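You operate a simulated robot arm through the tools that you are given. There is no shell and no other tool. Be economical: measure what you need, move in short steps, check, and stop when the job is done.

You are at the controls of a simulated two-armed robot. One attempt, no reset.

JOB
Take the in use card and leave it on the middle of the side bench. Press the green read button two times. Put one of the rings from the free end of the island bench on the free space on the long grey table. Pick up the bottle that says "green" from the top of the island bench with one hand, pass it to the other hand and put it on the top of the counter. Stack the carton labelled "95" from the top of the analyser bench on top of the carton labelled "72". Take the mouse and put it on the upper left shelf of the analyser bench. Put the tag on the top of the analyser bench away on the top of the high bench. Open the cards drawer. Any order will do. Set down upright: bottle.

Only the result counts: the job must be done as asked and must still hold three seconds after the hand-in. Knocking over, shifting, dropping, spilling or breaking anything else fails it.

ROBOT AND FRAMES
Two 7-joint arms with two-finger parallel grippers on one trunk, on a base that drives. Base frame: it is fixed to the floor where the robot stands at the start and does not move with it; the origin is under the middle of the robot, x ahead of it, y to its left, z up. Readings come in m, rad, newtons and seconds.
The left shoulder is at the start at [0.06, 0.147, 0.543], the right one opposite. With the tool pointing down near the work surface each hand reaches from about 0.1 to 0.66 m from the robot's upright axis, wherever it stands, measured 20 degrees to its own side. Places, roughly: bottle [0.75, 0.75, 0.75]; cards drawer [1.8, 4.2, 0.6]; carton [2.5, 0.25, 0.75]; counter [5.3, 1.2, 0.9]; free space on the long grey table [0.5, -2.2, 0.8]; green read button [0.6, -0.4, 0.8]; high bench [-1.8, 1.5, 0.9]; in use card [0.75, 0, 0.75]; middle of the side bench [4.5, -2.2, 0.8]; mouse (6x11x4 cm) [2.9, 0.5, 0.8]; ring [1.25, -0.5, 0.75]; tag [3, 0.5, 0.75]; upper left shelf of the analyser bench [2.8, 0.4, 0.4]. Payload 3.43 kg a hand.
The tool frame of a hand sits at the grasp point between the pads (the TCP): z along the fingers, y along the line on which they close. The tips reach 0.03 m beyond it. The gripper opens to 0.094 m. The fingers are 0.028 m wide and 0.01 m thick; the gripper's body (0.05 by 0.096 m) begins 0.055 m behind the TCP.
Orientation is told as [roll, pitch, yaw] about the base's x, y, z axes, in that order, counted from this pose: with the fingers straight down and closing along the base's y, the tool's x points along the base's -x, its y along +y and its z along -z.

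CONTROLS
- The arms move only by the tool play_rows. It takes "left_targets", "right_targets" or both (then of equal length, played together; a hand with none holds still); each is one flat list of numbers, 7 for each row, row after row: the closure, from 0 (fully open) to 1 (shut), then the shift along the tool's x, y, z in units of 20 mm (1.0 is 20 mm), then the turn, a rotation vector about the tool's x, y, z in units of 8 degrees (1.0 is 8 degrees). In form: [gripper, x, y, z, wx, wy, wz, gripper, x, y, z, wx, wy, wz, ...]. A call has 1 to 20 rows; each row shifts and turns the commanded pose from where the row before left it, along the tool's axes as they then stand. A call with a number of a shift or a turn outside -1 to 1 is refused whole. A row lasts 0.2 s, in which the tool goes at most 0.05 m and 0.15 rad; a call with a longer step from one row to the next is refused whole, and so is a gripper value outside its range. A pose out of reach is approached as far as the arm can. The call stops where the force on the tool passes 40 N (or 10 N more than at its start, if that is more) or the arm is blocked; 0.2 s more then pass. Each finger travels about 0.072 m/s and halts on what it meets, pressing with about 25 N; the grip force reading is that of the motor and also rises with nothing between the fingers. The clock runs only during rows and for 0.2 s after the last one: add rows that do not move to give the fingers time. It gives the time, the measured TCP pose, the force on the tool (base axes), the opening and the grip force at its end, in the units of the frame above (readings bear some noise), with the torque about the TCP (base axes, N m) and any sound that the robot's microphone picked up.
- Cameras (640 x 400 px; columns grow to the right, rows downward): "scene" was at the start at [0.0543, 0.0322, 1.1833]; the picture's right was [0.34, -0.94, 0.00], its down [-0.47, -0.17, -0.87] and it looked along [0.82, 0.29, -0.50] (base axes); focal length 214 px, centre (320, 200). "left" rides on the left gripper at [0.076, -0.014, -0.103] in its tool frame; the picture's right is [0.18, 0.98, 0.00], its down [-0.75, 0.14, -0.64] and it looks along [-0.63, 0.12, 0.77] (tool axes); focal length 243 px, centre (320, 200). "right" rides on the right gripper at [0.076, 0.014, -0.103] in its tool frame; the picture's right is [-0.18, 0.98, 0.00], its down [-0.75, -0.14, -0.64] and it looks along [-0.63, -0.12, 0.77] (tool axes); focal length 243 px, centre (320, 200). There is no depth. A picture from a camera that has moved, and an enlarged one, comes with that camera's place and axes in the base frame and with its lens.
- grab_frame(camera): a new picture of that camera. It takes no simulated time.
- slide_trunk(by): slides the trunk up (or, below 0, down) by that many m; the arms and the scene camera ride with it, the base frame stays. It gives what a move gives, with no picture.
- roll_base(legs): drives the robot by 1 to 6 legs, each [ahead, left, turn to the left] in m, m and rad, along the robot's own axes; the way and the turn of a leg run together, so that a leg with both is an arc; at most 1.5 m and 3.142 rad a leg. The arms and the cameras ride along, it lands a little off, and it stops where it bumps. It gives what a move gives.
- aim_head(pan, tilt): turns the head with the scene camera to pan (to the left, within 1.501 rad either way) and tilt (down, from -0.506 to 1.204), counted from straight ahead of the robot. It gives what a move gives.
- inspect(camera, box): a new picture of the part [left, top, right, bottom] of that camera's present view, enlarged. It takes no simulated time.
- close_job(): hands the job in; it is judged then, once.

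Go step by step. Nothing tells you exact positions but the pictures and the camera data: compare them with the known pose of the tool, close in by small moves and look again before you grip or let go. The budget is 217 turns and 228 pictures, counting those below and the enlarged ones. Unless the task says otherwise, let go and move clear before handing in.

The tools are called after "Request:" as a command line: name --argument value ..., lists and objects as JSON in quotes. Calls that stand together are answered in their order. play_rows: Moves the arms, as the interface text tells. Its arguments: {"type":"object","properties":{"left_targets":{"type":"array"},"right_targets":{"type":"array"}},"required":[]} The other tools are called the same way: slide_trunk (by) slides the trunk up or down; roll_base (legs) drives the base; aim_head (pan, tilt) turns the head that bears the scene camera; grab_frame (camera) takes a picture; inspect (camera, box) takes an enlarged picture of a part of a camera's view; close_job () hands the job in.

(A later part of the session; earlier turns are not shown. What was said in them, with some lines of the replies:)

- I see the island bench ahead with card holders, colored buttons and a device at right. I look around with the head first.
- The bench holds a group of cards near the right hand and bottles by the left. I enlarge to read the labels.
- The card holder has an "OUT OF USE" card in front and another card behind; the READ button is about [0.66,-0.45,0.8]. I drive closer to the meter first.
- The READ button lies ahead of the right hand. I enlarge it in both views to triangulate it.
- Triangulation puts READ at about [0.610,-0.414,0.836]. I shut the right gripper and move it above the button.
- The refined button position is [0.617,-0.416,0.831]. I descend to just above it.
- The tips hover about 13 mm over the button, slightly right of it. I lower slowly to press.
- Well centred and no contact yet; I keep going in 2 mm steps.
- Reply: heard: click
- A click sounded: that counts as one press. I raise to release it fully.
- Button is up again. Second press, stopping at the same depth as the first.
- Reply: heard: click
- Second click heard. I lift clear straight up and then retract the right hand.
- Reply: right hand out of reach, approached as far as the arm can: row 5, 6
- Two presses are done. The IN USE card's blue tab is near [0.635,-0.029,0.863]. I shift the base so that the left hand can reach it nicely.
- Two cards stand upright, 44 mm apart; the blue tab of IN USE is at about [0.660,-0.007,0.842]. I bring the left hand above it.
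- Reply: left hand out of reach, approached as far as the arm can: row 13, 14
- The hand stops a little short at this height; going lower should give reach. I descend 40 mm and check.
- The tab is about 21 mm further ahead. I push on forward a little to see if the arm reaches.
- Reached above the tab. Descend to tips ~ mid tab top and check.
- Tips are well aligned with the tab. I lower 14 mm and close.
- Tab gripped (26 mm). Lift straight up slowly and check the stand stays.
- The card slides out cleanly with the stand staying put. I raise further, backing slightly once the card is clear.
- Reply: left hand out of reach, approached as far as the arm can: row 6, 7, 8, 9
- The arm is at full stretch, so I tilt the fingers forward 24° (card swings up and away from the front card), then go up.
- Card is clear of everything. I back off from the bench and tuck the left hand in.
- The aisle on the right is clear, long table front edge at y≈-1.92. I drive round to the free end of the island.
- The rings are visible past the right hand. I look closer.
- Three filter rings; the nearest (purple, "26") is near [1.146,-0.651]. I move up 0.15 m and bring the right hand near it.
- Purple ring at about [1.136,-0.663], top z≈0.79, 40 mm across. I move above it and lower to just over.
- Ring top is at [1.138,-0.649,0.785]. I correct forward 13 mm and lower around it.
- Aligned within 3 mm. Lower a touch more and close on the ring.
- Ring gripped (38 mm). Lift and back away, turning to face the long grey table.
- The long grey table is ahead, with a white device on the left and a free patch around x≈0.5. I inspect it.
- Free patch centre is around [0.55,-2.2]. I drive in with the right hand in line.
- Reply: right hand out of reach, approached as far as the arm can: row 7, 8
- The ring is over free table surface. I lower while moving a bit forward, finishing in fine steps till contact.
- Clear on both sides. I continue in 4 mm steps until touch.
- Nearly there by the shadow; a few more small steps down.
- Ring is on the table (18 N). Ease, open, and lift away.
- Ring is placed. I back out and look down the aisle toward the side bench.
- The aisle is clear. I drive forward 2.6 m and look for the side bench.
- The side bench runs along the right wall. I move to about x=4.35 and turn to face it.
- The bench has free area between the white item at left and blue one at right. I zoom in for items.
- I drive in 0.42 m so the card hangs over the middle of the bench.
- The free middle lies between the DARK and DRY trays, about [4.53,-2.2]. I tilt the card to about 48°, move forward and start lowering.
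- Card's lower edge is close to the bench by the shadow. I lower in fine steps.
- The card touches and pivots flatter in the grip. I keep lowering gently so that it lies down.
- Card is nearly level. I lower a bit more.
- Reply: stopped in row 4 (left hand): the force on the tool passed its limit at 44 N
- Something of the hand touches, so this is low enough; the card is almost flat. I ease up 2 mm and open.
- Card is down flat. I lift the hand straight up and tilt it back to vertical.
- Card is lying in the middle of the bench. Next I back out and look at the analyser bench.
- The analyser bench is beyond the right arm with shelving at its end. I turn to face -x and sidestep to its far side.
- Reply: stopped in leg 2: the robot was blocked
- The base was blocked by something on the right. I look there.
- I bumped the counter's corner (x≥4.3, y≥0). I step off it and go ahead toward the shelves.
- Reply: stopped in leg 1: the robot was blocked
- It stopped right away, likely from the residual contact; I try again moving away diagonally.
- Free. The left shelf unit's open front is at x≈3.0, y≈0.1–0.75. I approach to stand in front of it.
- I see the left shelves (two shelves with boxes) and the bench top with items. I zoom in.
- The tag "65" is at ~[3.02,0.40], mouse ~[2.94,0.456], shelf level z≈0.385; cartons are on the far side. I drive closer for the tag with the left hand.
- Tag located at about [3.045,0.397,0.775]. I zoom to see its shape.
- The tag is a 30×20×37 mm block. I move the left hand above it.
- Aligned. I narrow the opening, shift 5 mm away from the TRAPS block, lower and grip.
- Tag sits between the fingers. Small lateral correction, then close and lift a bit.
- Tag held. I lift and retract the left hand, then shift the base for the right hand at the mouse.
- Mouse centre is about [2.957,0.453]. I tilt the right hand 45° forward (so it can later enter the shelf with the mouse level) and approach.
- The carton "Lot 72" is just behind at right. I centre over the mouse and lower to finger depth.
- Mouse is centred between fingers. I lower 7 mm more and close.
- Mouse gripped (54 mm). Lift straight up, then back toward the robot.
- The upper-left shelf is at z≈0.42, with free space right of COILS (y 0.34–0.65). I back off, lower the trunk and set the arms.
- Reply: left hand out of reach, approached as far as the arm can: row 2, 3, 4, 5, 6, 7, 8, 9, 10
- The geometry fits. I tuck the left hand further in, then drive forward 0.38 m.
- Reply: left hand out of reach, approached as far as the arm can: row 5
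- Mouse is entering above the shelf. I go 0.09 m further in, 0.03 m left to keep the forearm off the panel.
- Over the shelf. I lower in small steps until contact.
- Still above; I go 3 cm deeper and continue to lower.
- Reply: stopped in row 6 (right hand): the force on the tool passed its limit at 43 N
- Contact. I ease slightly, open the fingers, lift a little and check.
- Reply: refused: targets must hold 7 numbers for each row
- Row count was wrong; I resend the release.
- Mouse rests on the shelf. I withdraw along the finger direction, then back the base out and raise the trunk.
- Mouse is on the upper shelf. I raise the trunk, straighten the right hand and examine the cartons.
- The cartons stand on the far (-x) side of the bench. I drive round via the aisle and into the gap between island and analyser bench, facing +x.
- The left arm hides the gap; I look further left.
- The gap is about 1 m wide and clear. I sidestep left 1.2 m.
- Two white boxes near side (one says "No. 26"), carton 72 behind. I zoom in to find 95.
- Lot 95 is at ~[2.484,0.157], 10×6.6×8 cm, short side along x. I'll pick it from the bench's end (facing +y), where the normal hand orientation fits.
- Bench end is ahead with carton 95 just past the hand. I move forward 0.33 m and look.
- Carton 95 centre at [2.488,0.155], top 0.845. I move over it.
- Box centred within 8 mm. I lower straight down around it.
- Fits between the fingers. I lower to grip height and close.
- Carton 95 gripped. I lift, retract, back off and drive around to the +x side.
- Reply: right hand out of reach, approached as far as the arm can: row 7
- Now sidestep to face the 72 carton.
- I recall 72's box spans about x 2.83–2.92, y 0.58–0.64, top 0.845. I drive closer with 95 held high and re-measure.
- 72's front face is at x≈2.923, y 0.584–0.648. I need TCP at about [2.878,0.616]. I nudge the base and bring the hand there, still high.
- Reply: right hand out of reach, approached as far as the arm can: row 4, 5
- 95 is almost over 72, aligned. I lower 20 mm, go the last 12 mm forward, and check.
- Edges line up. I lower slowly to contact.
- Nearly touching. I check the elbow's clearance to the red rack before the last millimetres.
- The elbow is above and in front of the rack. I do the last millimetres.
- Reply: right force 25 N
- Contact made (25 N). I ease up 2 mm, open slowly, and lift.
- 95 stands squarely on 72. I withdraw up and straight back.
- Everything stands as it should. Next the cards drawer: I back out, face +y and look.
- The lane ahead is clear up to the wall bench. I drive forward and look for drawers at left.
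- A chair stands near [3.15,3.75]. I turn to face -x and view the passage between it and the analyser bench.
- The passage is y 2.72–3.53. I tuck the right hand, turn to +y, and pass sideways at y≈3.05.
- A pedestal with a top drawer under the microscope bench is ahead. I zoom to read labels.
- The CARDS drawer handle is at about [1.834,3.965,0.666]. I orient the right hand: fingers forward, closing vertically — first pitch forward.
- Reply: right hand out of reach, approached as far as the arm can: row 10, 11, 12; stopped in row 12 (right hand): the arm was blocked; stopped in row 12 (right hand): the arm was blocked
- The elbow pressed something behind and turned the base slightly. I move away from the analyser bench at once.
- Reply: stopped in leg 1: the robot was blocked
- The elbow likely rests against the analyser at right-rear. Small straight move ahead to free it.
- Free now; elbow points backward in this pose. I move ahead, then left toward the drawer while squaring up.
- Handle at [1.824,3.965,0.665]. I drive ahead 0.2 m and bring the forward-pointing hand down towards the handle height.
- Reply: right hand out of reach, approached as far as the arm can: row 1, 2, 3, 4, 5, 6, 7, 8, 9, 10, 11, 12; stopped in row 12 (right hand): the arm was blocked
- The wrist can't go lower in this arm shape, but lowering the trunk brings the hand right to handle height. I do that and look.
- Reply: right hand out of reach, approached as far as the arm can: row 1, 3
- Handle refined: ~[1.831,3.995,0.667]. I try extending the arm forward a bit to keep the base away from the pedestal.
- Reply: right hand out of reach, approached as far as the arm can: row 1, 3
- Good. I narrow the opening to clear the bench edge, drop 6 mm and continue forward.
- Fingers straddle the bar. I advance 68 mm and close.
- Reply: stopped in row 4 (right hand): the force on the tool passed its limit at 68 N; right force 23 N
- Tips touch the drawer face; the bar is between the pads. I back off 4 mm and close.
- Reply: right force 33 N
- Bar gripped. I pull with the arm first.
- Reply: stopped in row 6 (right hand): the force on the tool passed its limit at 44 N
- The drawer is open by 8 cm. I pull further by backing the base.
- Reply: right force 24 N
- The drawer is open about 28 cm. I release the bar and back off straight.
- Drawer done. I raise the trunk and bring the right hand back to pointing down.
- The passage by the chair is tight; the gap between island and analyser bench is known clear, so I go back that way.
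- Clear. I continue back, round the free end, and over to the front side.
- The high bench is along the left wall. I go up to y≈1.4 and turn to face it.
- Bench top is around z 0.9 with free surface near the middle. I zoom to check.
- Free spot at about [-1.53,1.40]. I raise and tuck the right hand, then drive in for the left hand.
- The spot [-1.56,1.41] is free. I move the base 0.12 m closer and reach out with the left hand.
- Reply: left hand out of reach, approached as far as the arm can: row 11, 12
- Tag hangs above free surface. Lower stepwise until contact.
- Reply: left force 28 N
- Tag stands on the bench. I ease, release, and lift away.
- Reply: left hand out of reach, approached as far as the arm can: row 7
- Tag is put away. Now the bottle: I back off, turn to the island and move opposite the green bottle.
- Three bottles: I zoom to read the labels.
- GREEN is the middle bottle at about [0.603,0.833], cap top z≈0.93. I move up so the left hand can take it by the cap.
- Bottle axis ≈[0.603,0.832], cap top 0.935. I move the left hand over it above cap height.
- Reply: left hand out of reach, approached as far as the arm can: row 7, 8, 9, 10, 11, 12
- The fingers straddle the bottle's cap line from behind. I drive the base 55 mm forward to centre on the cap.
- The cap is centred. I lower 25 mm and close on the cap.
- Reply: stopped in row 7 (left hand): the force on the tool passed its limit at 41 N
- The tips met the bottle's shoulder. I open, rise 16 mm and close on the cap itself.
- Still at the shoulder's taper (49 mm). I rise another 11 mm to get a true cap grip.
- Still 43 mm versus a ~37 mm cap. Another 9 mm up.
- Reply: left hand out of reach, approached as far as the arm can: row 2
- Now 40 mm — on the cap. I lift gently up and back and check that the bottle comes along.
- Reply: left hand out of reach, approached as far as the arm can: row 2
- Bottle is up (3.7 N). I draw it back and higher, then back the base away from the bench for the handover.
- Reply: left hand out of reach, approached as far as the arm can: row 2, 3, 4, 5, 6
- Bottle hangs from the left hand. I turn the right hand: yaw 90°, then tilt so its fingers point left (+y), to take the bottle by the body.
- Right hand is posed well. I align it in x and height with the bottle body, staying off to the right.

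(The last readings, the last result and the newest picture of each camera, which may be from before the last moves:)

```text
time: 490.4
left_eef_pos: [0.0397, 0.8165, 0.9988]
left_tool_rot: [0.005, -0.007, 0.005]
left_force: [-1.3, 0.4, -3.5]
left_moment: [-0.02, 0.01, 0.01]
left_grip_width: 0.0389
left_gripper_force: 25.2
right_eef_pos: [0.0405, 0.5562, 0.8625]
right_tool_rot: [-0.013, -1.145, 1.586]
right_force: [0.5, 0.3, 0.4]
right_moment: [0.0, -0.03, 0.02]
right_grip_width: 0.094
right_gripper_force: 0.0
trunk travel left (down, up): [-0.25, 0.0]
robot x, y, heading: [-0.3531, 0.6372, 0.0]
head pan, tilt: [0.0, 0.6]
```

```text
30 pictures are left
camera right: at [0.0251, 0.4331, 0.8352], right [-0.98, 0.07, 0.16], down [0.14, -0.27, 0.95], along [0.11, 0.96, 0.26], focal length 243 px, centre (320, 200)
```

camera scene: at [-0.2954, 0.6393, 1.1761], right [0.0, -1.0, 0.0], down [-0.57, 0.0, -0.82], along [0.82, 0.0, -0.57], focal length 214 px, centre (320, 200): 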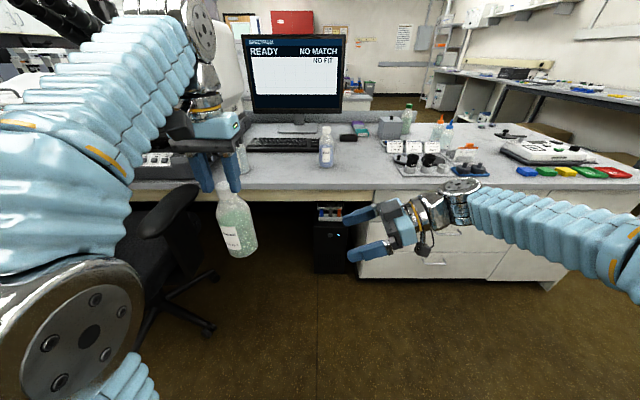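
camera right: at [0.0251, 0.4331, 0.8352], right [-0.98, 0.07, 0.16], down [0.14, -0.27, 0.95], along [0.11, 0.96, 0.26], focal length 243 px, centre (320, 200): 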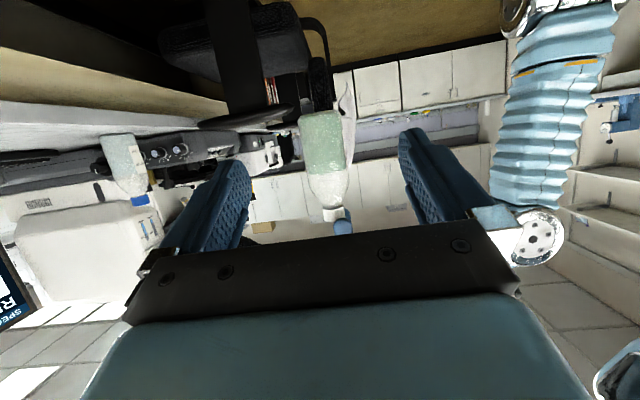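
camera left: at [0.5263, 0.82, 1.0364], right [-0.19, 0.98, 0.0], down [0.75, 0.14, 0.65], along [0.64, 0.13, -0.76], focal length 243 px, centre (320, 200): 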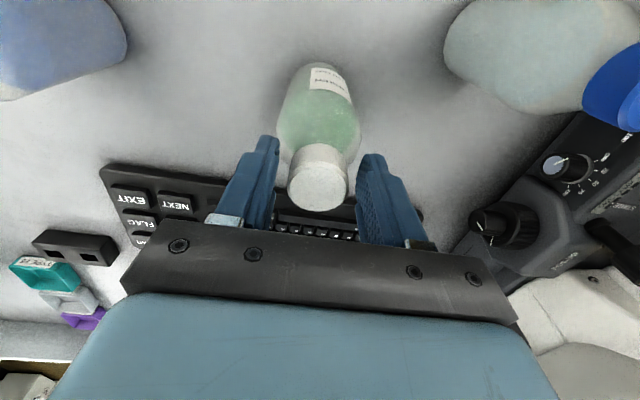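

The bottle lies between the open fingers in view. I move left toward it, stopping 5 cm short to check.

Request:
play_rows --right_targets '[0, -0.4, -0.03, 0.895, 0, 0, 0, 0, -0.4, -0.03, 0.895, 0, 0, 0, 0, -0.4, -0.03, 0.895, 0, 0, 0, 0, -0.4, -0.03, 0.895, 0, 0, 0, 0, -0.4, -0.03, 0.895, 0, 0, 0, 0, -0.4, -0.03, 0.895, 0, 0, 0, 0, -0.4, -0.03, 0.895, 0, 0, 0, 0, -0.4, -0.03, 0.895, 0, 0, 0, 0, -0.4, -0.03, 0.895, 0, 0, 0, 0, -0.4, -0.03, 0.895, 0, 0, 0]'

Request:
grab_frame --camera "scene"

Request:
grab_frame --camera "right"

```text
time: 492.6
left_eef_pos: [0.0401, 0.8179, 0.9968]
left_tool_rot: [0.006, -0.007, 0.002]
left_force: [-0.4, 0.0, -2.4]
left_moment: [0.0, 0.01, -0.01]
left_grip_width: 0.0389
left_gripper_force: 25.2
right_eef_pos: [0.046, 0.7553, 0.861]
right_tool_rot: [-0.011, -1.146, 1.587]
right_force: [0.9, 0.1, 0.2]
right_moment: [0.0, 0.0, 0.01]
right_grip_width: 0.094
right_gripper_force: 0.0
trunk travel left (down, up): [-0.25, 0.0]
robot x, y, heading: [-0.3545, 0.6353, 0.003]
head pan, tilt: [0.0, 0.6]
```

```text
29 pictures are left
camera scene: at [-0.2953, 0.6393, 1.1761], right [0.0, -1.0, 0.0], down [-0.57, 0.0, -0.82], along [0.82, 0.0, -0.57], focal length 214 px, centre (320, 200)
```

scene: 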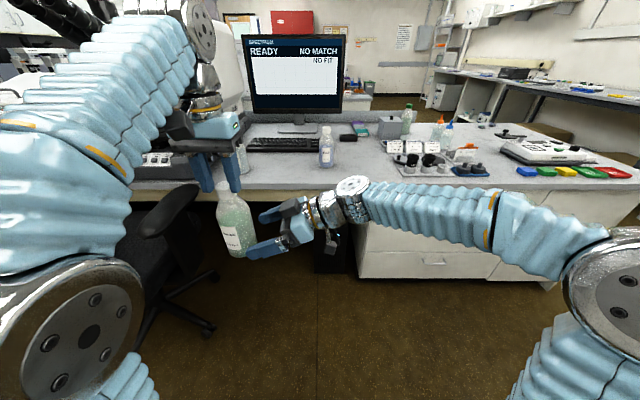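

```text
28 pictures are left
camera right: at [0.0314, 0.6303, 0.8345], right [-0.98, 0.07, 0.16], down [0.14, -0.27, 0.95], along [0.11, 0.96, 0.26], focal length 243 px, centre (320, 200)
```

right: 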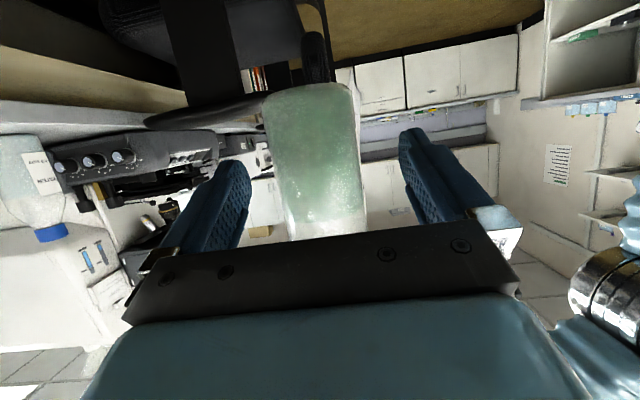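

Good alignment. I go the last 5 cm and close on the body.

Request:
play_rows --right_targets '[0, -0.35, 0, 0.79, 0, 0, 0, 0, -0.35, 0, 0.79, 0, 0, 0, 0, -0.35, 0, 0.79, 0, 0, 0, 0.2, 0, 0, 0, 0, 0, 0, 0.3, 0, 0, 0, 0, 0, 0, 0.4, 0, 0, 0, 0, 0, 0, 0.6, 0, 0, 0, 0, 0, 0, 0.8, 0, 0, 0, 0, 0, 0, 1, 0, 0, 0, 0, 0, 0]'

Request:
inspect --camera "scene" --box '[160, 130, 360, 280]'

```text
time: 494.6
left_eef_pos: [0.04, 0.817, 0.9972]
left_tool_rot: [0.006, -0.005, 0.003]
left_force: [-14.6, 0.2, 3.1]
left_moment: [-0.01, 0.69, 0.04]
left_grip_width: 0.038
left_gripper_force: 25.1
right_eef_pos: [0.0445, 0.808, 0.8614]
right_tool_rot: [-0.01, -1.145, 1.582]
right_force: [14.7, -0.2, -3.2]
right_moment: [0.02, 1.28, -0.22]
right_grip_width: 0.0683
right_gripper_force: 25.2
trunk travel left (down, up): [-0.25, 0.0]
robot x, y, heading: [-0.3579, 0.6384, -0.001]
head pan, tilt: [0.0, 0.6]
```

```text
2.67 times, centred on (260, 205) of scene
camera zoom: at [-0.2953, 0.6393, 1.1761], right [0.0, -1.0, 0.0], down [-0.57, 0.0, -0.82], along [0.82, 0.0, -0.57], focal length 572 px, centre (480, 187)
```

zoom: 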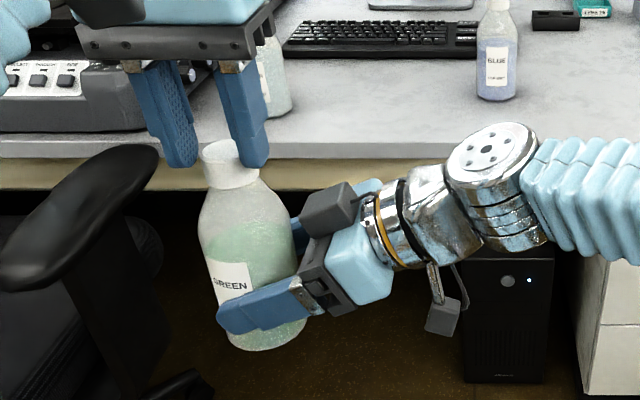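

The right hand has the body (68 mm). I now open the left hand and lift it away.

Request:
play_rows --left_targets '[0.7, 0, 0, 0, 0, 0, 0, 0.5, 0, 0, 0, 0, 0, 0, 0.2, 0, 0, 0, 0, 0, 0, 0, 0, 0, 0, 0, 0, 0, 0, 0, 0, 0, 0, 0, 0, 0, 0.5, 0, -0.4, 0, 0, 0, 0, 0.9, 0, -0.4, 0, 0, 0, 0, 0.9, 0, -0.3, 0, 0, 0, 0, 0.9, 0.3, 0, 0, 0, 0, 0, 0.9, 0.5, 0, 0, 0, 0]'

Request:
grab_frame --camera "scene"

```text
time: 496.8
left_eef_pos: [-0.0008, 0.8327, 0.9998]
left_tool_rot: [0.005, -0.005, 0.004]
left_force: [0.7, 0.8, 0.0]
left_moment: [0.02, 0.09, 0.01]
left_grip_width: 0.094
left_gripper_force: 0.1
left hand out of reach, approached as far as the arm can: row 6, 7, 8
right_eef_pos: [0.0432, 0.8072, 0.8601]
right_tool_rot: [-0.012, -1.147, 1.586]
right_force: [0.9, -0.7, -0.2]
right_moment: [0.01, -0.02, 0.0]
right_grip_width: 0.0674
right_gripper_force: 24.7
trunk travel left (down, up): [-0.25, 0.0]
robot x, y, heading: [-0.3517, 0.6368, 0.004]
head pan, tilt: [0.0, 0.6]
```

```text
26 pictures are left
camera scene: at [-0.2952, 0.6392, 1.1761], right [0.0, -1.0, 0.0], down [-0.57, 0.0, -0.82], along [0.82, 0.0, -0.57], focal length 214 px, centre (320, 200)
```

scene: 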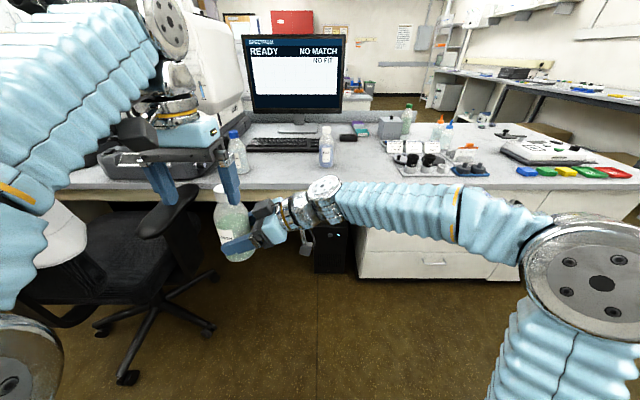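

I check closely: the reading shows little weight on the right hand.

Request:
inspect --camera "scene" --box '[140, 120, 340, 280]'

Request:
play_rows --right_targets '[1, 0, 0, 0, 0, 0, 0, 1, 0, 0, 0, 0, 0, 0]' --left_targets '[0, 0.9, 0.4, 0, 0, 0, 0, 0, 0.9, 0.4, 0, 0, 0, 0]'

```text
2.50 times, centred on (240, 200) of scene
camera zoom: at [-0.2952, 0.6392, 1.1761], right [0.0, -1.0, 0.0], down [-0.57, 0.0, -0.82], along [0.82, 0.0, -0.57], focal length 536 px, centre (520, 200)
```

zoom: 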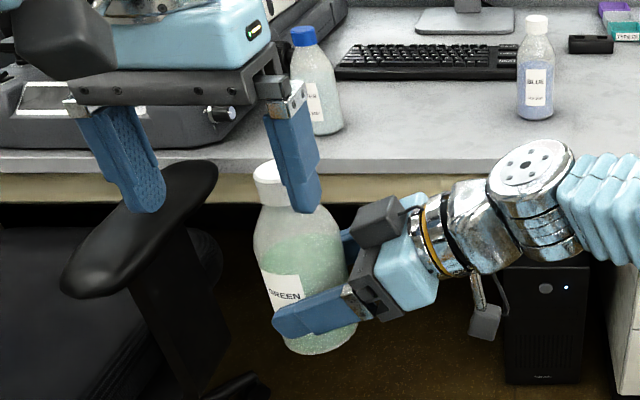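

```text
time: 497.4
left_eef_pos: [-0.0381, 0.8497, 1.0014]
left_tool_rot: [0.006, -0.006, 0.004]
left_force: [0.3, 0.7, -0.7]
left_moment: [-0.01, -0.01, 0.02]
left_grip_width: 0.0939
left_gripper_force: 0.0
right_eef_pos: [0.0441, 0.8069, 0.8612]
right_tool_rot: [-0.011, -1.147, 1.588]
right_force: [0.4, 0.0, -0.4]
right_moment: [-0.02, -0.01, 0.03]
right_grip_width: 0.0672
right_gripper_force: 24.8
trunk travel left (down, up): [-0.25, 0.0]
robot x, y, heading: [-0.3526, 0.6379, 0.002]
head pan, tilt: [0.0, 0.6]
```

I lift the right hand 2 cm to verify that the bottle follows.

Request:
play_rows --right_targets '[1, -0.45, 0, -0.2, 0, 0, 0, 1, -0.45, 0, -0.2, 0, 0, 0]'

Request:
inspect --camera "scene" --box '[140, 120, 340, 280]'

```text
time: 498.0
left_eef_pos: [-0.0367, 0.8499, 1.0001]
left_tool_rot: [0.005, -0.007, 0.005]
left_force: [-0.2, -0.6, 0.6]
left_moment: [0.0, 0.0, 0.03]
left_grip_width: 0.094
left_gripper_force: 0.1
right_eef_pos: [0.0448, 0.808, 0.8805]
right_tool_rot: [-0.012, -1.146, 1.585]
right_force: [0.1, -0.4, -2.8]
right_moment: [-0.07, 0.01, -0.03]
right_grip_width: 0.0671
right_gripper_force: 25.4
trunk travel left (down, up): [-0.25, 0.0]
robot x, y, heading: [-0.3499, 0.6388, -0.001]
head pan, tilt: [0.0, 0.6]
```

```text
2.50 times, centred on (240, 200) of scene
camera zoom: at [-0.2953, 0.6394, 1.1761], right [0.0, -1.0, 0.0], down [-0.57, 0.0, -0.82], along [0.82, 0.0, -0.57], focal length 536 px, centre (520, 200)
```

zoom: 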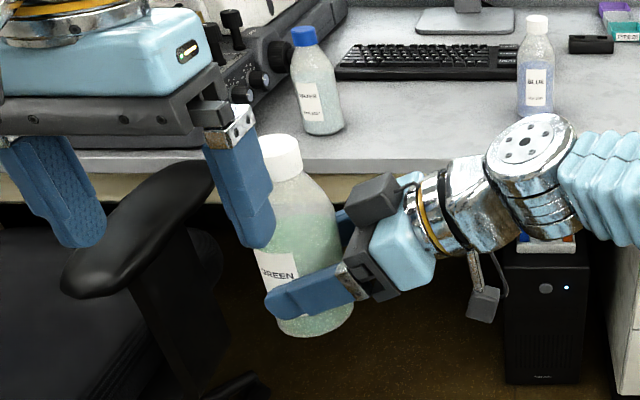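

The bottle is firmly in the right hand (2.8 N). Now to the counter: I go round via the aisle, facing +y so the spread arms fit.

Request:
roll_base --legs '[[-0.1, 0, 0], [0, -1.5, 0], [0, 0, 1.571], [-0.42, 0, 0], [0, -1.5, 0], [0, -1.5, 0]]'

Request:
aim_head --pan -1.0 --tilt 0.3

Request:
grab_frame --camera "scene"

```text
time: 526.2
left_eef_pos: [2.3065, -0.9647, 1.0002]
left_tool_rot: [0.005, -0.007, 1.578]
left_force: [0.2, -0.4, 0.5]
left_moment: [0.01, 0.02, 0.0]
left_grip_width: 0.0941
left_gripper_force: 0.0
right_eef_pos: [2.35, -0.8791, 0.882]
right_tool_rot: [-0.014, -1.147, -3.125]
right_force: [-0.2, 0.6, -3.1]
right_moment: [-0.03, -0.06, -0.03]
right_grip_width: 0.0662
right_gripper_force: 25.0
trunk travel left (down, up): [-0.25, 0.0]
robot x, y, heading: [2.5191, -1.2767, 1.578]
head pan, tilt: [0.0, 0.6]
```

```text
time: 527.5
left_eef_pos: [2.3061, -0.9646, 1.0008]
left_tool_rot: [0.004, -0.006, 1.577]
left_force: [-0.2, 0.2, -0.5]
left_moment: [0.0, 0.0, 0.01]
left_grip_width: 0.0943
left_gripper_force: 0.1
right_eef_pos: [2.3483, -0.8801, 0.8814]
right_tool_rot: [-0.012, -1.145, -3.125]
right_force: [0.2, 0.3, -4.5]
right_moment: [-0.04, -0.03, 0.01]
right_grip_width: 0.0662
right_gripper_force: 25.0
trunk travel left (down, up): [-0.25, 0.0]
robot x, y, heading: [2.5241, -1.275, 1.583]
head pan, tilt: [-1.0, 0.3]
```

```text
23 pictures are left
camera scene: at [2.5974, -1.2554, 1.2035], right [0.55, -0.84, 0.0], down [-0.25, -0.16, -0.96], along [0.8, 0.52, -0.3], focal length 214 px, centre (320, 200)
```

scene: 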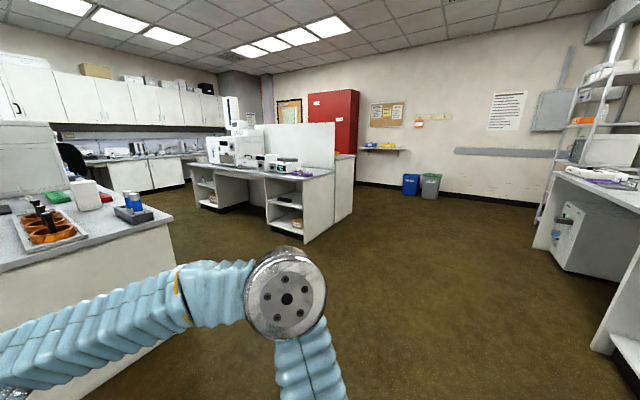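

A double-sided bench with a central partition is ahead. I zoom in to see which part is the higher counter.

Request:
inspect --camera "scene" --box '[190, 110, 370, 250]'

```text
2.86 times, centred on (280, 180) of scene
camera zoom: at [2.5974, -1.2554, 1.2035], right [0.55, -0.84, 0.0], down [-0.25, -0.16, -0.96], along [0.8, 0.52, -0.3], focal length 613 px, centre (434, 257)
```

zoom: 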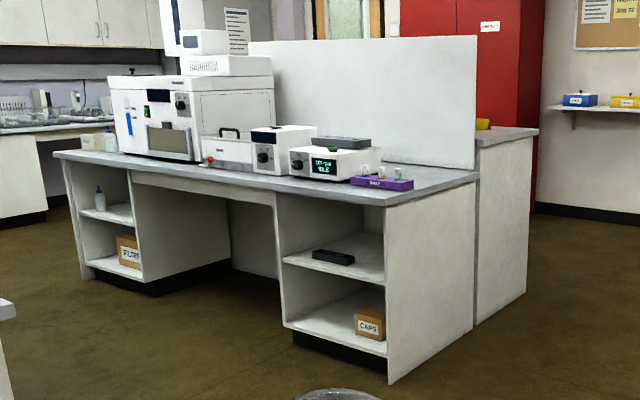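

The higher counter is the far side of the partition (x≈5.0–5.5, y≥0.05). I drive to its south end.

Request:
roll_base --legs '[[0, -1.5, 0], [0, -1.25, 0], [0.35, 0, 0]]'

Request:
aim_head --pan 0 --tilt 0.4

Request:
grab_frame --camera "scene"

```text
time: 542.7
left_eef_pos: [5.0771, -0.6207, 1.0001]
left_tool_rot: [0.005, -0.006, 1.569]
left_force: [0.2, -0.2, -0.6]
left_moment: [-0.03, -0.01, 0.02]
left_grip_width: 0.0939
left_gripper_force: 0.0
right_eef_pos: [5.1192, -0.5391, 0.882]
right_tool_rot: [-0.011, -1.145, -3.133]
right_force: [0.1, -0.6, -2.3]
right_moment: [0.0, -0.03, 0.04]
right_grip_width: 0.066
right_gripper_force: 25.1
trunk travel left (down, up): [-0.25, 0.0]
robot x, y, heading: [5.2888, -0.9379, 1.568]
head pan, tilt: [-1.0, 0.3]
```

```text
time: 544.0
left_eef_pos: [5.0767, -0.6209, 1.0001]
left_tool_rot: [0.005, -0.007, 1.569]
left_force: [-0.4, -0.3, 1.3]
left_moment: [-0.02, -0.01, 0.0]
left_grip_width: 0.0938
left_gripper_force: 0.1
right_eef_pos: [5.1188, -0.54, 0.8813]
right_tool_rot: [-0.013, -1.144, -3.134]
right_force: [0.2, -0.1, -3.7]
right_moment: [0.0, -0.05, -0.01]
right_grip_width: 0.0658
right_gripper_force: 24.9
trunk travel left (down, up): [-0.25, 0.0]
robot x, y, heading: [5.2866, -0.9366, 1.567]
head pan, tilt: [0.0, 0.4]
```

```text
21 pictures are left
camera scene: at [5.2856, -0.8737, 1.1943], right [1.0, 0.0, 0.0], down [0.0, -0.39, -0.92], along [0.0, 0.92, -0.39], focal length 214 px, centre (320, 200)
```

scene: 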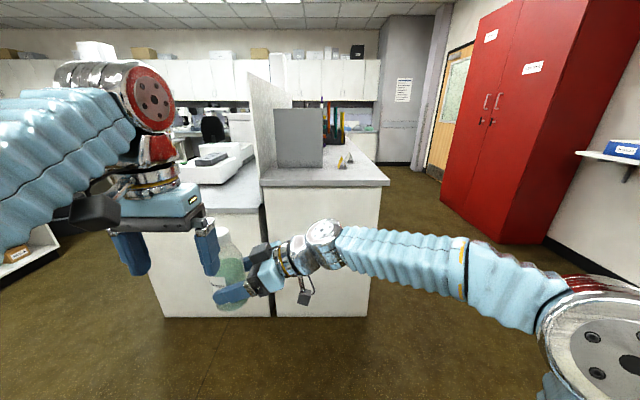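

The counter top is at z≈0.87–0.9, front y≈0.07, free strip y 0.09–0.33. I move the left hand aside, raise the bottle, and drive in.

Request:
play_rows --left_targets '[0, 0.9, 0.9, 0, 0, 0, 0, 0, 0.9, 0.9, 0, 0, 0, 0, 0, 0.9, 0.9, 0, 0, 0, 0, 0, 0.5, 0.9, 0, 0, 0, 0, 0, 0.3, 0.9, 0, 0, 0, 0, 0, 0, 0.9, 0, 0, 0, 0]' --right_targets '[1, -0.76, 0, -0.34, 0, 0, 0, 1, -0.76, 0, -0.34, 0, 0, 0, 1, -0.76, 0, -0.34, 0, 0, 0, 1, -0.76, 0, -0.34, 0, 0, 0, 1, -0.76, 0, -0.34, 0, 0, 0, 1, -0.76, 0, -0.34, 0, 0, 0]'

Request:
roll_base --legs '[[0, -0.24, 0], [0.62, 0, 0]]'

Request:
aim_head --pan 0.2 --tilt 0.6

Request:
grab_frame --camera "scene"

```text
time: 545.4
left_eef_pos: [4.9688, -0.6905, 0.9999]
left_tool_rot: [0.005, -0.006, 1.568]
left_force: [1.0, 0.2, 0.7]
left_moment: [0.02, 0.01, -0.01]
left_grip_width: 0.0942
left_gripper_force: 0.0
right_eef_pos: [5.118, -0.5414, 0.9798]
right_tool_rot: [-0.011, -1.145, -3.134]
right_force: [0.1, 0.9, -2.6]
right_moment: [0.0, -0.04, 0.0]
right_grip_width: 0.0658
right_gripper_force: 24.9
trunk travel left (down, up): [-0.25, 0.0]
robot x, y, heading: [5.2862, -0.9365, 1.571]
head pan, tilt: [0.0, 0.4]
```

```text
time: 550.3
left_eef_pos: [5.2032, -0.0611, 1.0]
left_tool_rot: [0.006, -0.007, 1.575]
left_force: [0.0, 0.3, -0.2]
left_moment: [-0.05, 0.03, 0.01]
left_grip_width: 0.0941
left_gripper_force: 0.0
right_eef_pos: [5.3518, 0.0903, 0.9817]
right_tool_rot: [-0.012, -1.145, -3.127]
right_force: [-0.6, 0.3, -3.0]
right_moment: [0.03, -0.07, 0.0]
right_grip_width: 0.0656
right_gripper_force: 25.5
trunk travel left (down, up): [-0.25, 0.0]
robot x, y, heading: [5.5201, -0.3059, 1.572]
head pan, tilt: [0.0, 0.4]
```

```text
time: 551.0
left_eef_pos: [5.2033, -0.0605, 0.9989]
left_tool_rot: [0.004, -0.005, 1.574]
left_force: [0.2, -0.3, 0.5]
left_moment: [-0.02, 0.01, 0.01]
left_grip_width: 0.0939
left_gripper_force: 0.1
right_eef_pos: [5.3529, 0.0899, 0.9819]
right_tool_rot: [-0.013, -1.143, -3.127]
right_force: [0.5, -0.3, -2.6]
right_moment: [0.01, -0.06, 0.03]
right_grip_width: 0.0657
right_gripper_force: 25.0
trunk travel left (down, up): [-0.25, 0.0]
robot x, y, heading: [5.5222, -0.3071, 1.576]
head pan, tilt: [0.201, 0.6]
```

```text
20 pictures are left
camera scene: at [5.5039, -0.2484, 1.1761], right [0.98, 0.2, 0.0], down [0.11, -0.55, -0.83], along [-0.17, 0.81, -0.56], focal length 214 px, centre (320, 200)
```

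scene: 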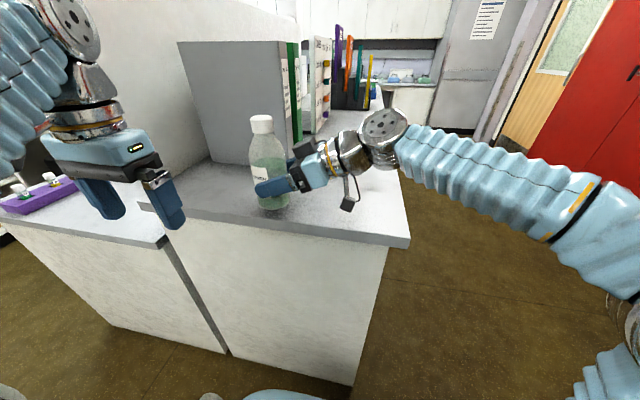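

The bottle is over the counter's front edge. I go 0.06 m closer and 45 mm further with the arm, then look.

Request:
roll_base --legs '[[0.06, 0, 0]]'

Request:
play_rows --right_targets '[1, 0, -0.75, 0, 0, 0, 0, 1, 0, -0.75, 0, 0, 0, 0, 1, 0, -0.75, 0, 0, 0, 0]'

Request:
inspect --camera "scene" --box '[170, 90, 430, 260]'

Request:
grab_frame --camera "right"

```text
time: 552.0
left_eef_pos: [5.2033, 0.0006, 0.9993]
left_tool_rot: [0.004, -0.005, 1.572]
left_force: [-0.1, -0.2, -0.2]
left_moment: [-0.03, 0.01, -0.01]
left_grip_width: 0.0938
left_gripper_force: 0.2
right_eef_pos: [5.3528, 0.1523, 0.981]
right_tool_rot: [-0.013, -1.145, -3.128]
right_force: [-0.1, 0.0, -3.3]
right_moment: [0.01, -0.07, 0.01]
right_grip_width: 0.066
right_gripper_force: 24.6
trunk travel left (down, up): [-0.25, 0.0]
robot x, y, heading: [5.5211, -0.244, 1.573]
head pan, tilt: [0.201, 0.6]
```

```text
time: 552.8
left_eef_pos: [5.2031, 0.0003, 0.9985]
left_tool_rot: [0.006, -0.007, 1.574]
left_force: [0.1, 0.1, 0.2]
left_moment: [0.01, 0.0, 0.0]
left_grip_width: 0.0937
left_gripper_force: 0.0
right_eef_pos: [5.3522, 0.1981, 0.9802]
right_tool_rot: [-0.009, -1.145, -3.13]
right_force: [-0.4, -0.4, -3.0]
right_moment: [0.05, -0.01, 0.02]
right_grip_width: 0.0654
right_gripper_force: 24.9
trunk travel left (down, up): [-0.25, 0.0]
robot x, y, heading: [5.5247, -0.2448, 1.574]
head pan, tilt: [0.201, 0.6]
```

```text
2.35 times, centred on (300, 175) of scene
camera zoom: at [5.5037, -0.1867, 1.1761], right [0.98, 0.2, 0.0], down [0.11, -0.55, -0.82], along [-0.17, 0.81, -0.57], focal length 505 px, centre (367, 259)
```

zoom: 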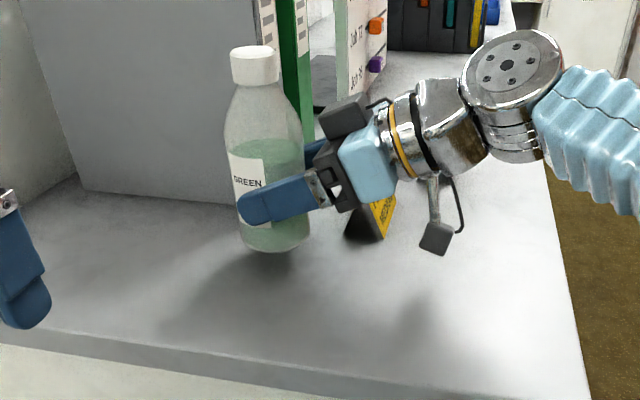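

```text
18 pictures are left
camera right: at [5.4757, 0.1837, 0.9534], right [-0.07, -0.98, 0.16], down [0.27, 0.14, 0.95], along [-0.96, 0.12, 0.26], focal length 243 px, centre (320, 200)
```

right: 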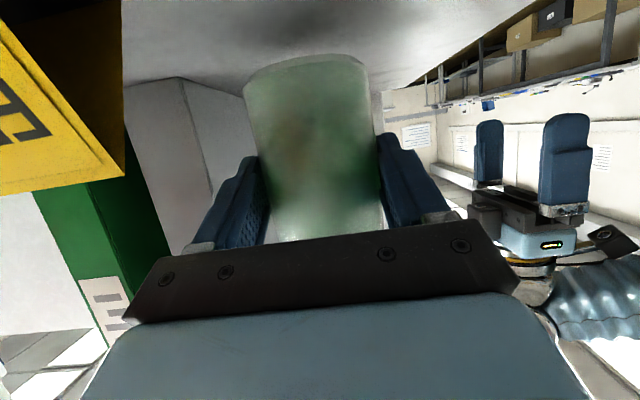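

A small yellow sign stands close behind the hand (y≈0.25). I shift back to y≈0.143 before lowering.

Request:
play_rows --right_targets '[1, 0, 0.9, 0, 0, 0, 0, 1, 0, 0.9, 0, 0, 0, 0, 1, 0, 0.9, 0, 0, 0, 0, 1, 0.4, 0, 0.18, 0, 0, 0, 1, 0.4, 0, 0.18, 0, 0, 0, 1, 0.4, 0, 0.18, 0, 0, 0]'

Request:
inspect --camera "scene" --box '[170, 90, 430, 260]'

Request:
grab_frame --camera "right"

```text
time: 554.2
left_eef_pos: [5.2037, 0.001, 1.0003]
left_tool_rot: [0.005, -0.007, 1.573]
left_force: [0.4, 0.2, -0.3]
left_moment: [0.0, 0.0, 0.02]
left_grip_width: 0.0938
left_gripper_force: 0.1
right_eef_pos: [5.3526, 0.1448, 0.9586]
right_tool_rot: [-0.023, -1.154, -3.126]
right_force: [-1.5, 5.6, 22.8]
right_moment: [-0.45, 0.25, 0.02]
right_grip_width: 0.0659
right_gripper_force: 25.2
trunk travel left (down, up): [-0.25, 0.0]
robot x, y, heading: [5.5241, -0.241, 1.575]
head pan, tilt: [0.201, 0.6]
```

```text
2.35 times, centred on (300, 175) of scene
camera zoom: at [5.5042, -0.1872, 1.1768], right [0.98, 0.2, 0.0], down [0.11, -0.55, -0.83], along [-0.17, 0.81, -0.56], focal length 505 px, centre (367, 259)
```

zoom: 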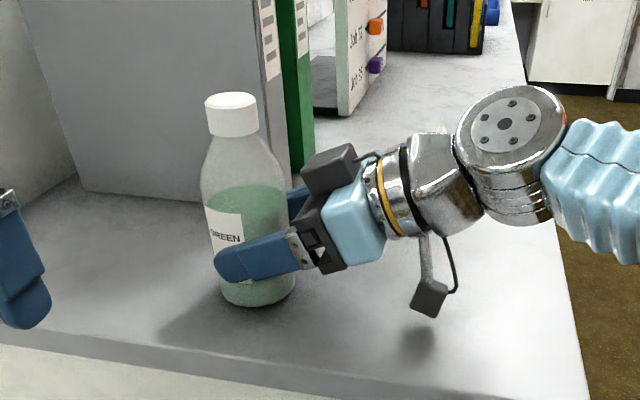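

```text
16 pictures are left
camera right: at [5.4763, 0.1305, 0.9312], right [-0.08, -0.98, 0.16], down [0.28, 0.13, 0.95], along [-0.96, 0.12, 0.27], focal length 243 px, centre (320, 200)
```

right: 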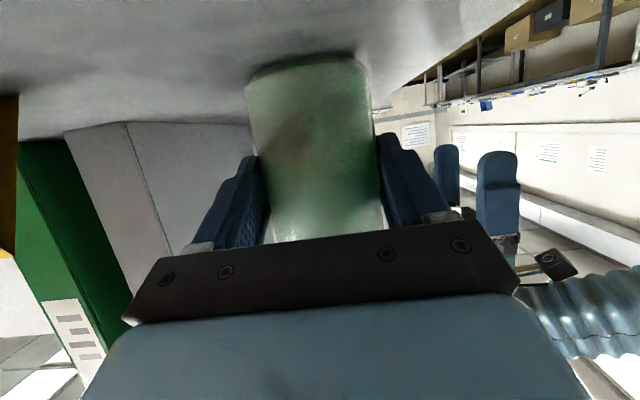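

Bottle touches the counter (23 N) and stands vertical. I ease the pressure and open slowly.

Request:
play_rows --right_targets '[1, -0.07, 0, -0.03, 0, 0, 0, 0.35, 0, 0, 0, 0, 0, 0, 0.25, 0, 0, 0, 0, 0, 0, 0.15, 0, 0, 0, 0, 0, 0, 0, 0, 0, 0, 0, 0, 0, 0, 0, 0, 0, 0, 0, 0]'

Request:
inspect --camera "scene" --box '[170, 90, 430, 260]'

Request:
grab_frame --camera "right"

```text
time: 555.6
left_eef_pos: [5.2018, -0.0, 0.9992]
left_tool_rot: [0.006, -0.008, 1.572]
left_force: [-0.4, 0.0, 1.1]
left_moment: [0.0, -0.02, 0.03]
left_grip_width: 0.0942
left_gripper_force: 0.1
right_eef_pos: [5.3523, 0.1445, 0.9552]
right_tool_rot: [-0.013, -1.145, -3.129]
right_force: [-1.0, -0.1, 0.0]
right_moment: [-0.04, 0.0, 0.0]
right_grip_width: 0.0939
right_gripper_force: 0.0
trunk travel left (down, up): [-0.25, 0.0]
robot x, y, heading: [5.5252, -0.2465, 1.576]
head pan, tilt: [0.201, 0.6]
```

```text
2.35 times, centred on (300, 175) of scene
camera zoom: at [5.5038, -0.1869, 1.1761], right [0.98, 0.2, 0.0], down [0.11, -0.55, -0.83], along [-0.17, 0.81, -0.56], focal length 505 px, centre (367, 259)
```

zoom: 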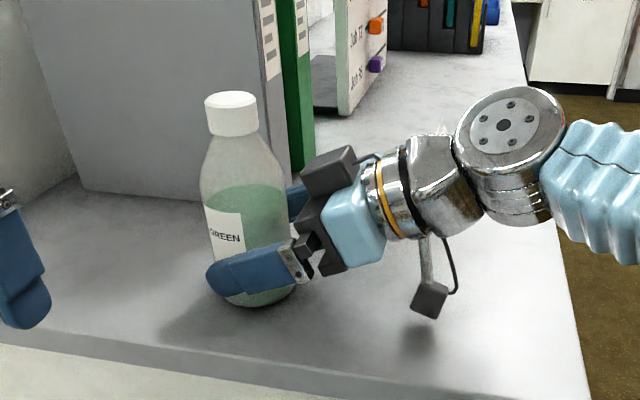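

```text
14 pictures are left
camera right: at [5.4764, 0.1304, 0.9293], right [-0.07, -0.98, 0.16], down [0.27, 0.14, 0.95], along [-0.96, 0.12, 0.26], focal length 243 px, centre (320, 200)
```

right: 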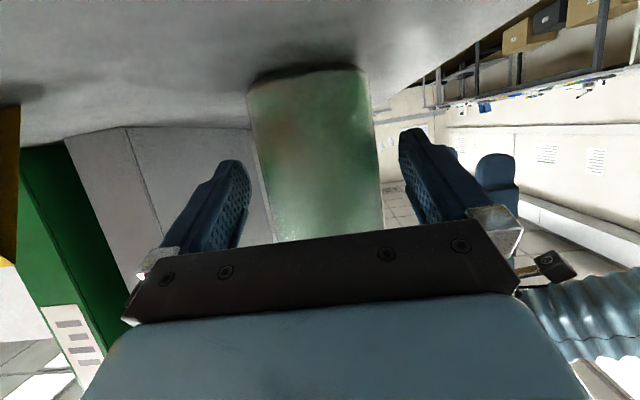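

Bottle stands free. I recentre 4 mm and withdraw the right hand along its fingers, away from the sign.

Request:
play_rows --right_targets '[0, 0, -0.2, 0, 0, 0, 0, 0, 0, 0, -0.4, 0, 0, 0, 0, 0, 0, -0.8, 0, 0, 0, 0, 0, 0, -0.9, 0, 0, 0, 0, 0, 0, -0.9, 0, 0, 0, 0, 0, 0, -0.9, 0, 0, 0, 0, 0, 0, -0.9, 0, 0, 0]'

Request:
grab_frame --camera "scene"

```text
time: 557.2
left_eef_pos: [5.2033, 0.0002, 1.0001]
left_tool_rot: [0.004, -0.005, 1.572]
left_force: [0.5, 0.4, 0.2]
left_moment: [-0.01, 0.01, -0.01]
left_grip_width: 0.0941
left_gripper_force: 0.0
right_eef_pos: [5.4409, 0.1473, 0.9952]
right_tool_rot: [-0.013, -1.144, -3.13]
right_force: [0.6, 0.4, 0.6]
right_moment: [-0.02, 0.0, -0.02]
right_grip_width: 0.094
right_gripper_force: 0.0
trunk travel left (down, up): [-0.25, 0.0]
robot x, y, heading: [5.5211, -0.2455, 1.575]
head pan, tilt: [0.201, 0.6]
```

```text
13 pictures are left
camera scene: at [5.5038, -0.1867, 1.1761], right [0.98, 0.2, 0.0], down [0.11, -0.55, -0.82], along [-0.17, 0.81, -0.57], focal length 214 px, centre (320, 200)
```

scene: 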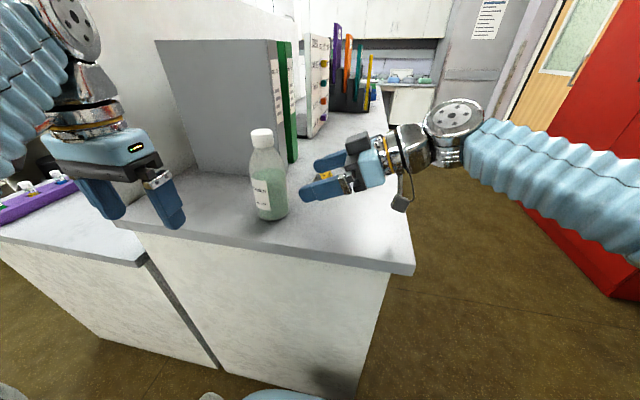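

Bottle stands upright on the counter. I back the robot clear.

Request:
roll_base --legs '[[-0.5, 0, 0]]'

Request:
aim_head --pan 0.1 --tilt 0.4

Request:
inspect --camera "scene" --box '[200, 100, 440, 280]'

```text
time: 560.1
left_eef_pos: [5.205, -0.4924, 0.9983]
left_tool_rot: [0.005, -0.008, 1.567]
left_force: [0.6, -0.5, 0.4]
left_moment: [0.01, 0.0, -0.02]
left_grip_width: 0.0941
left_gripper_force: 0.2
right_eef_pos: [5.4422, -0.3472, 0.9971]
right_tool_rot: [-0.012, -1.147, -3.135]
right_force: [0.5, 0.8, 0.1]
right_moment: [-0.01, 0.01, -0.02]
right_grip_width: 0.094
right_gripper_force: 0.2
trunk travel left (down, up): [-0.25, 0.0]
robot x, y, heading: [5.5223, -0.7391, 1.566]
head pan, tilt: [0.201, 0.6]
```

```text
time: 560.9
left_eef_pos: [5.2046, -0.4927, 0.9998]
left_tool_rot: [0.005, -0.008, 1.57]
left_force: [-0.2, 0.1, 0.2]
left_moment: [-0.07, -0.05, -0.02]
left_grip_width: 0.094
left_gripper_force: 0.1
right_eef_pos: [5.442, -0.3477, 0.9967]
right_tool_rot: [-0.012, -1.143, -3.133]
right_force: [-0.1, 0.6, 0.2]
right_moment: [0.01, 0.01, -0.04]
right_grip_width: 0.0941
right_gripper_force: 0.1
trunk travel left (down, up): [-0.25, 0.0]
robot x, y, heading: [5.5233, -0.7399, 1.563]
head pan, tilt: [0.099, 0.4]
```

```text
2.22 times, centred on (320, 190) of scene
camera zoom: at [5.5124, -0.6764, 1.1942], right [1.0, 0.1, 0.0], down [0.04, -0.39, -0.92], along [-0.09, 0.92, -0.39], focal length 477 px, centre (320, 222)
```

zoom: 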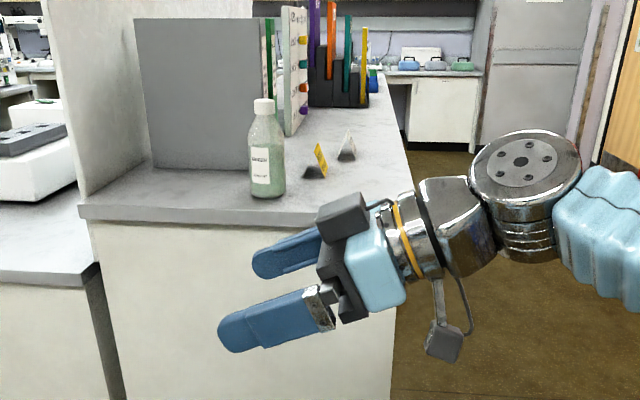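

The green bottle stands upright on the counter, and all eight tasks look complete, with both hands empty and clear. I hand in.

Request:
close_job

```text
The job is handed in.
```

The job is handed in, with all eight tasks done as far as the pictures and readings show. I don't have the verdict.

- **Card:** the IN USE card is lying on the middle of the side bench.
- **Button:** READ was pressed twice, and I heard a click each time.
- **Ring:** the purple ring marked "26" is on the free space on the long grey table.
- **Bottle:** GREEN was picked up with the left hand, passed to the right in mid-air, and set upright near the front edge of the counter. That is the higher surface on the far side of the central partition.
- **Cartons:** Lot 95 is stacked squarely on Lot 72.
- **Mouse:** it is on the upper shelf of the left-hand unit of the analyser bench, next to the COILS box.
- **Tag:** "65" is standing on the high bench.
- **Drawer:** CARDS is pulled open about 28 cm.

Two contacts could matter for the "nothing else shifted" rule:

- **Counter side:** the base bumped the corner of the bench on the near side of the partition.
- **Analyser bench:** near the drawer, the right elbow pressed against the analyser bench and turned the robot slightly.

I saw nothing moved or fallen in either case.
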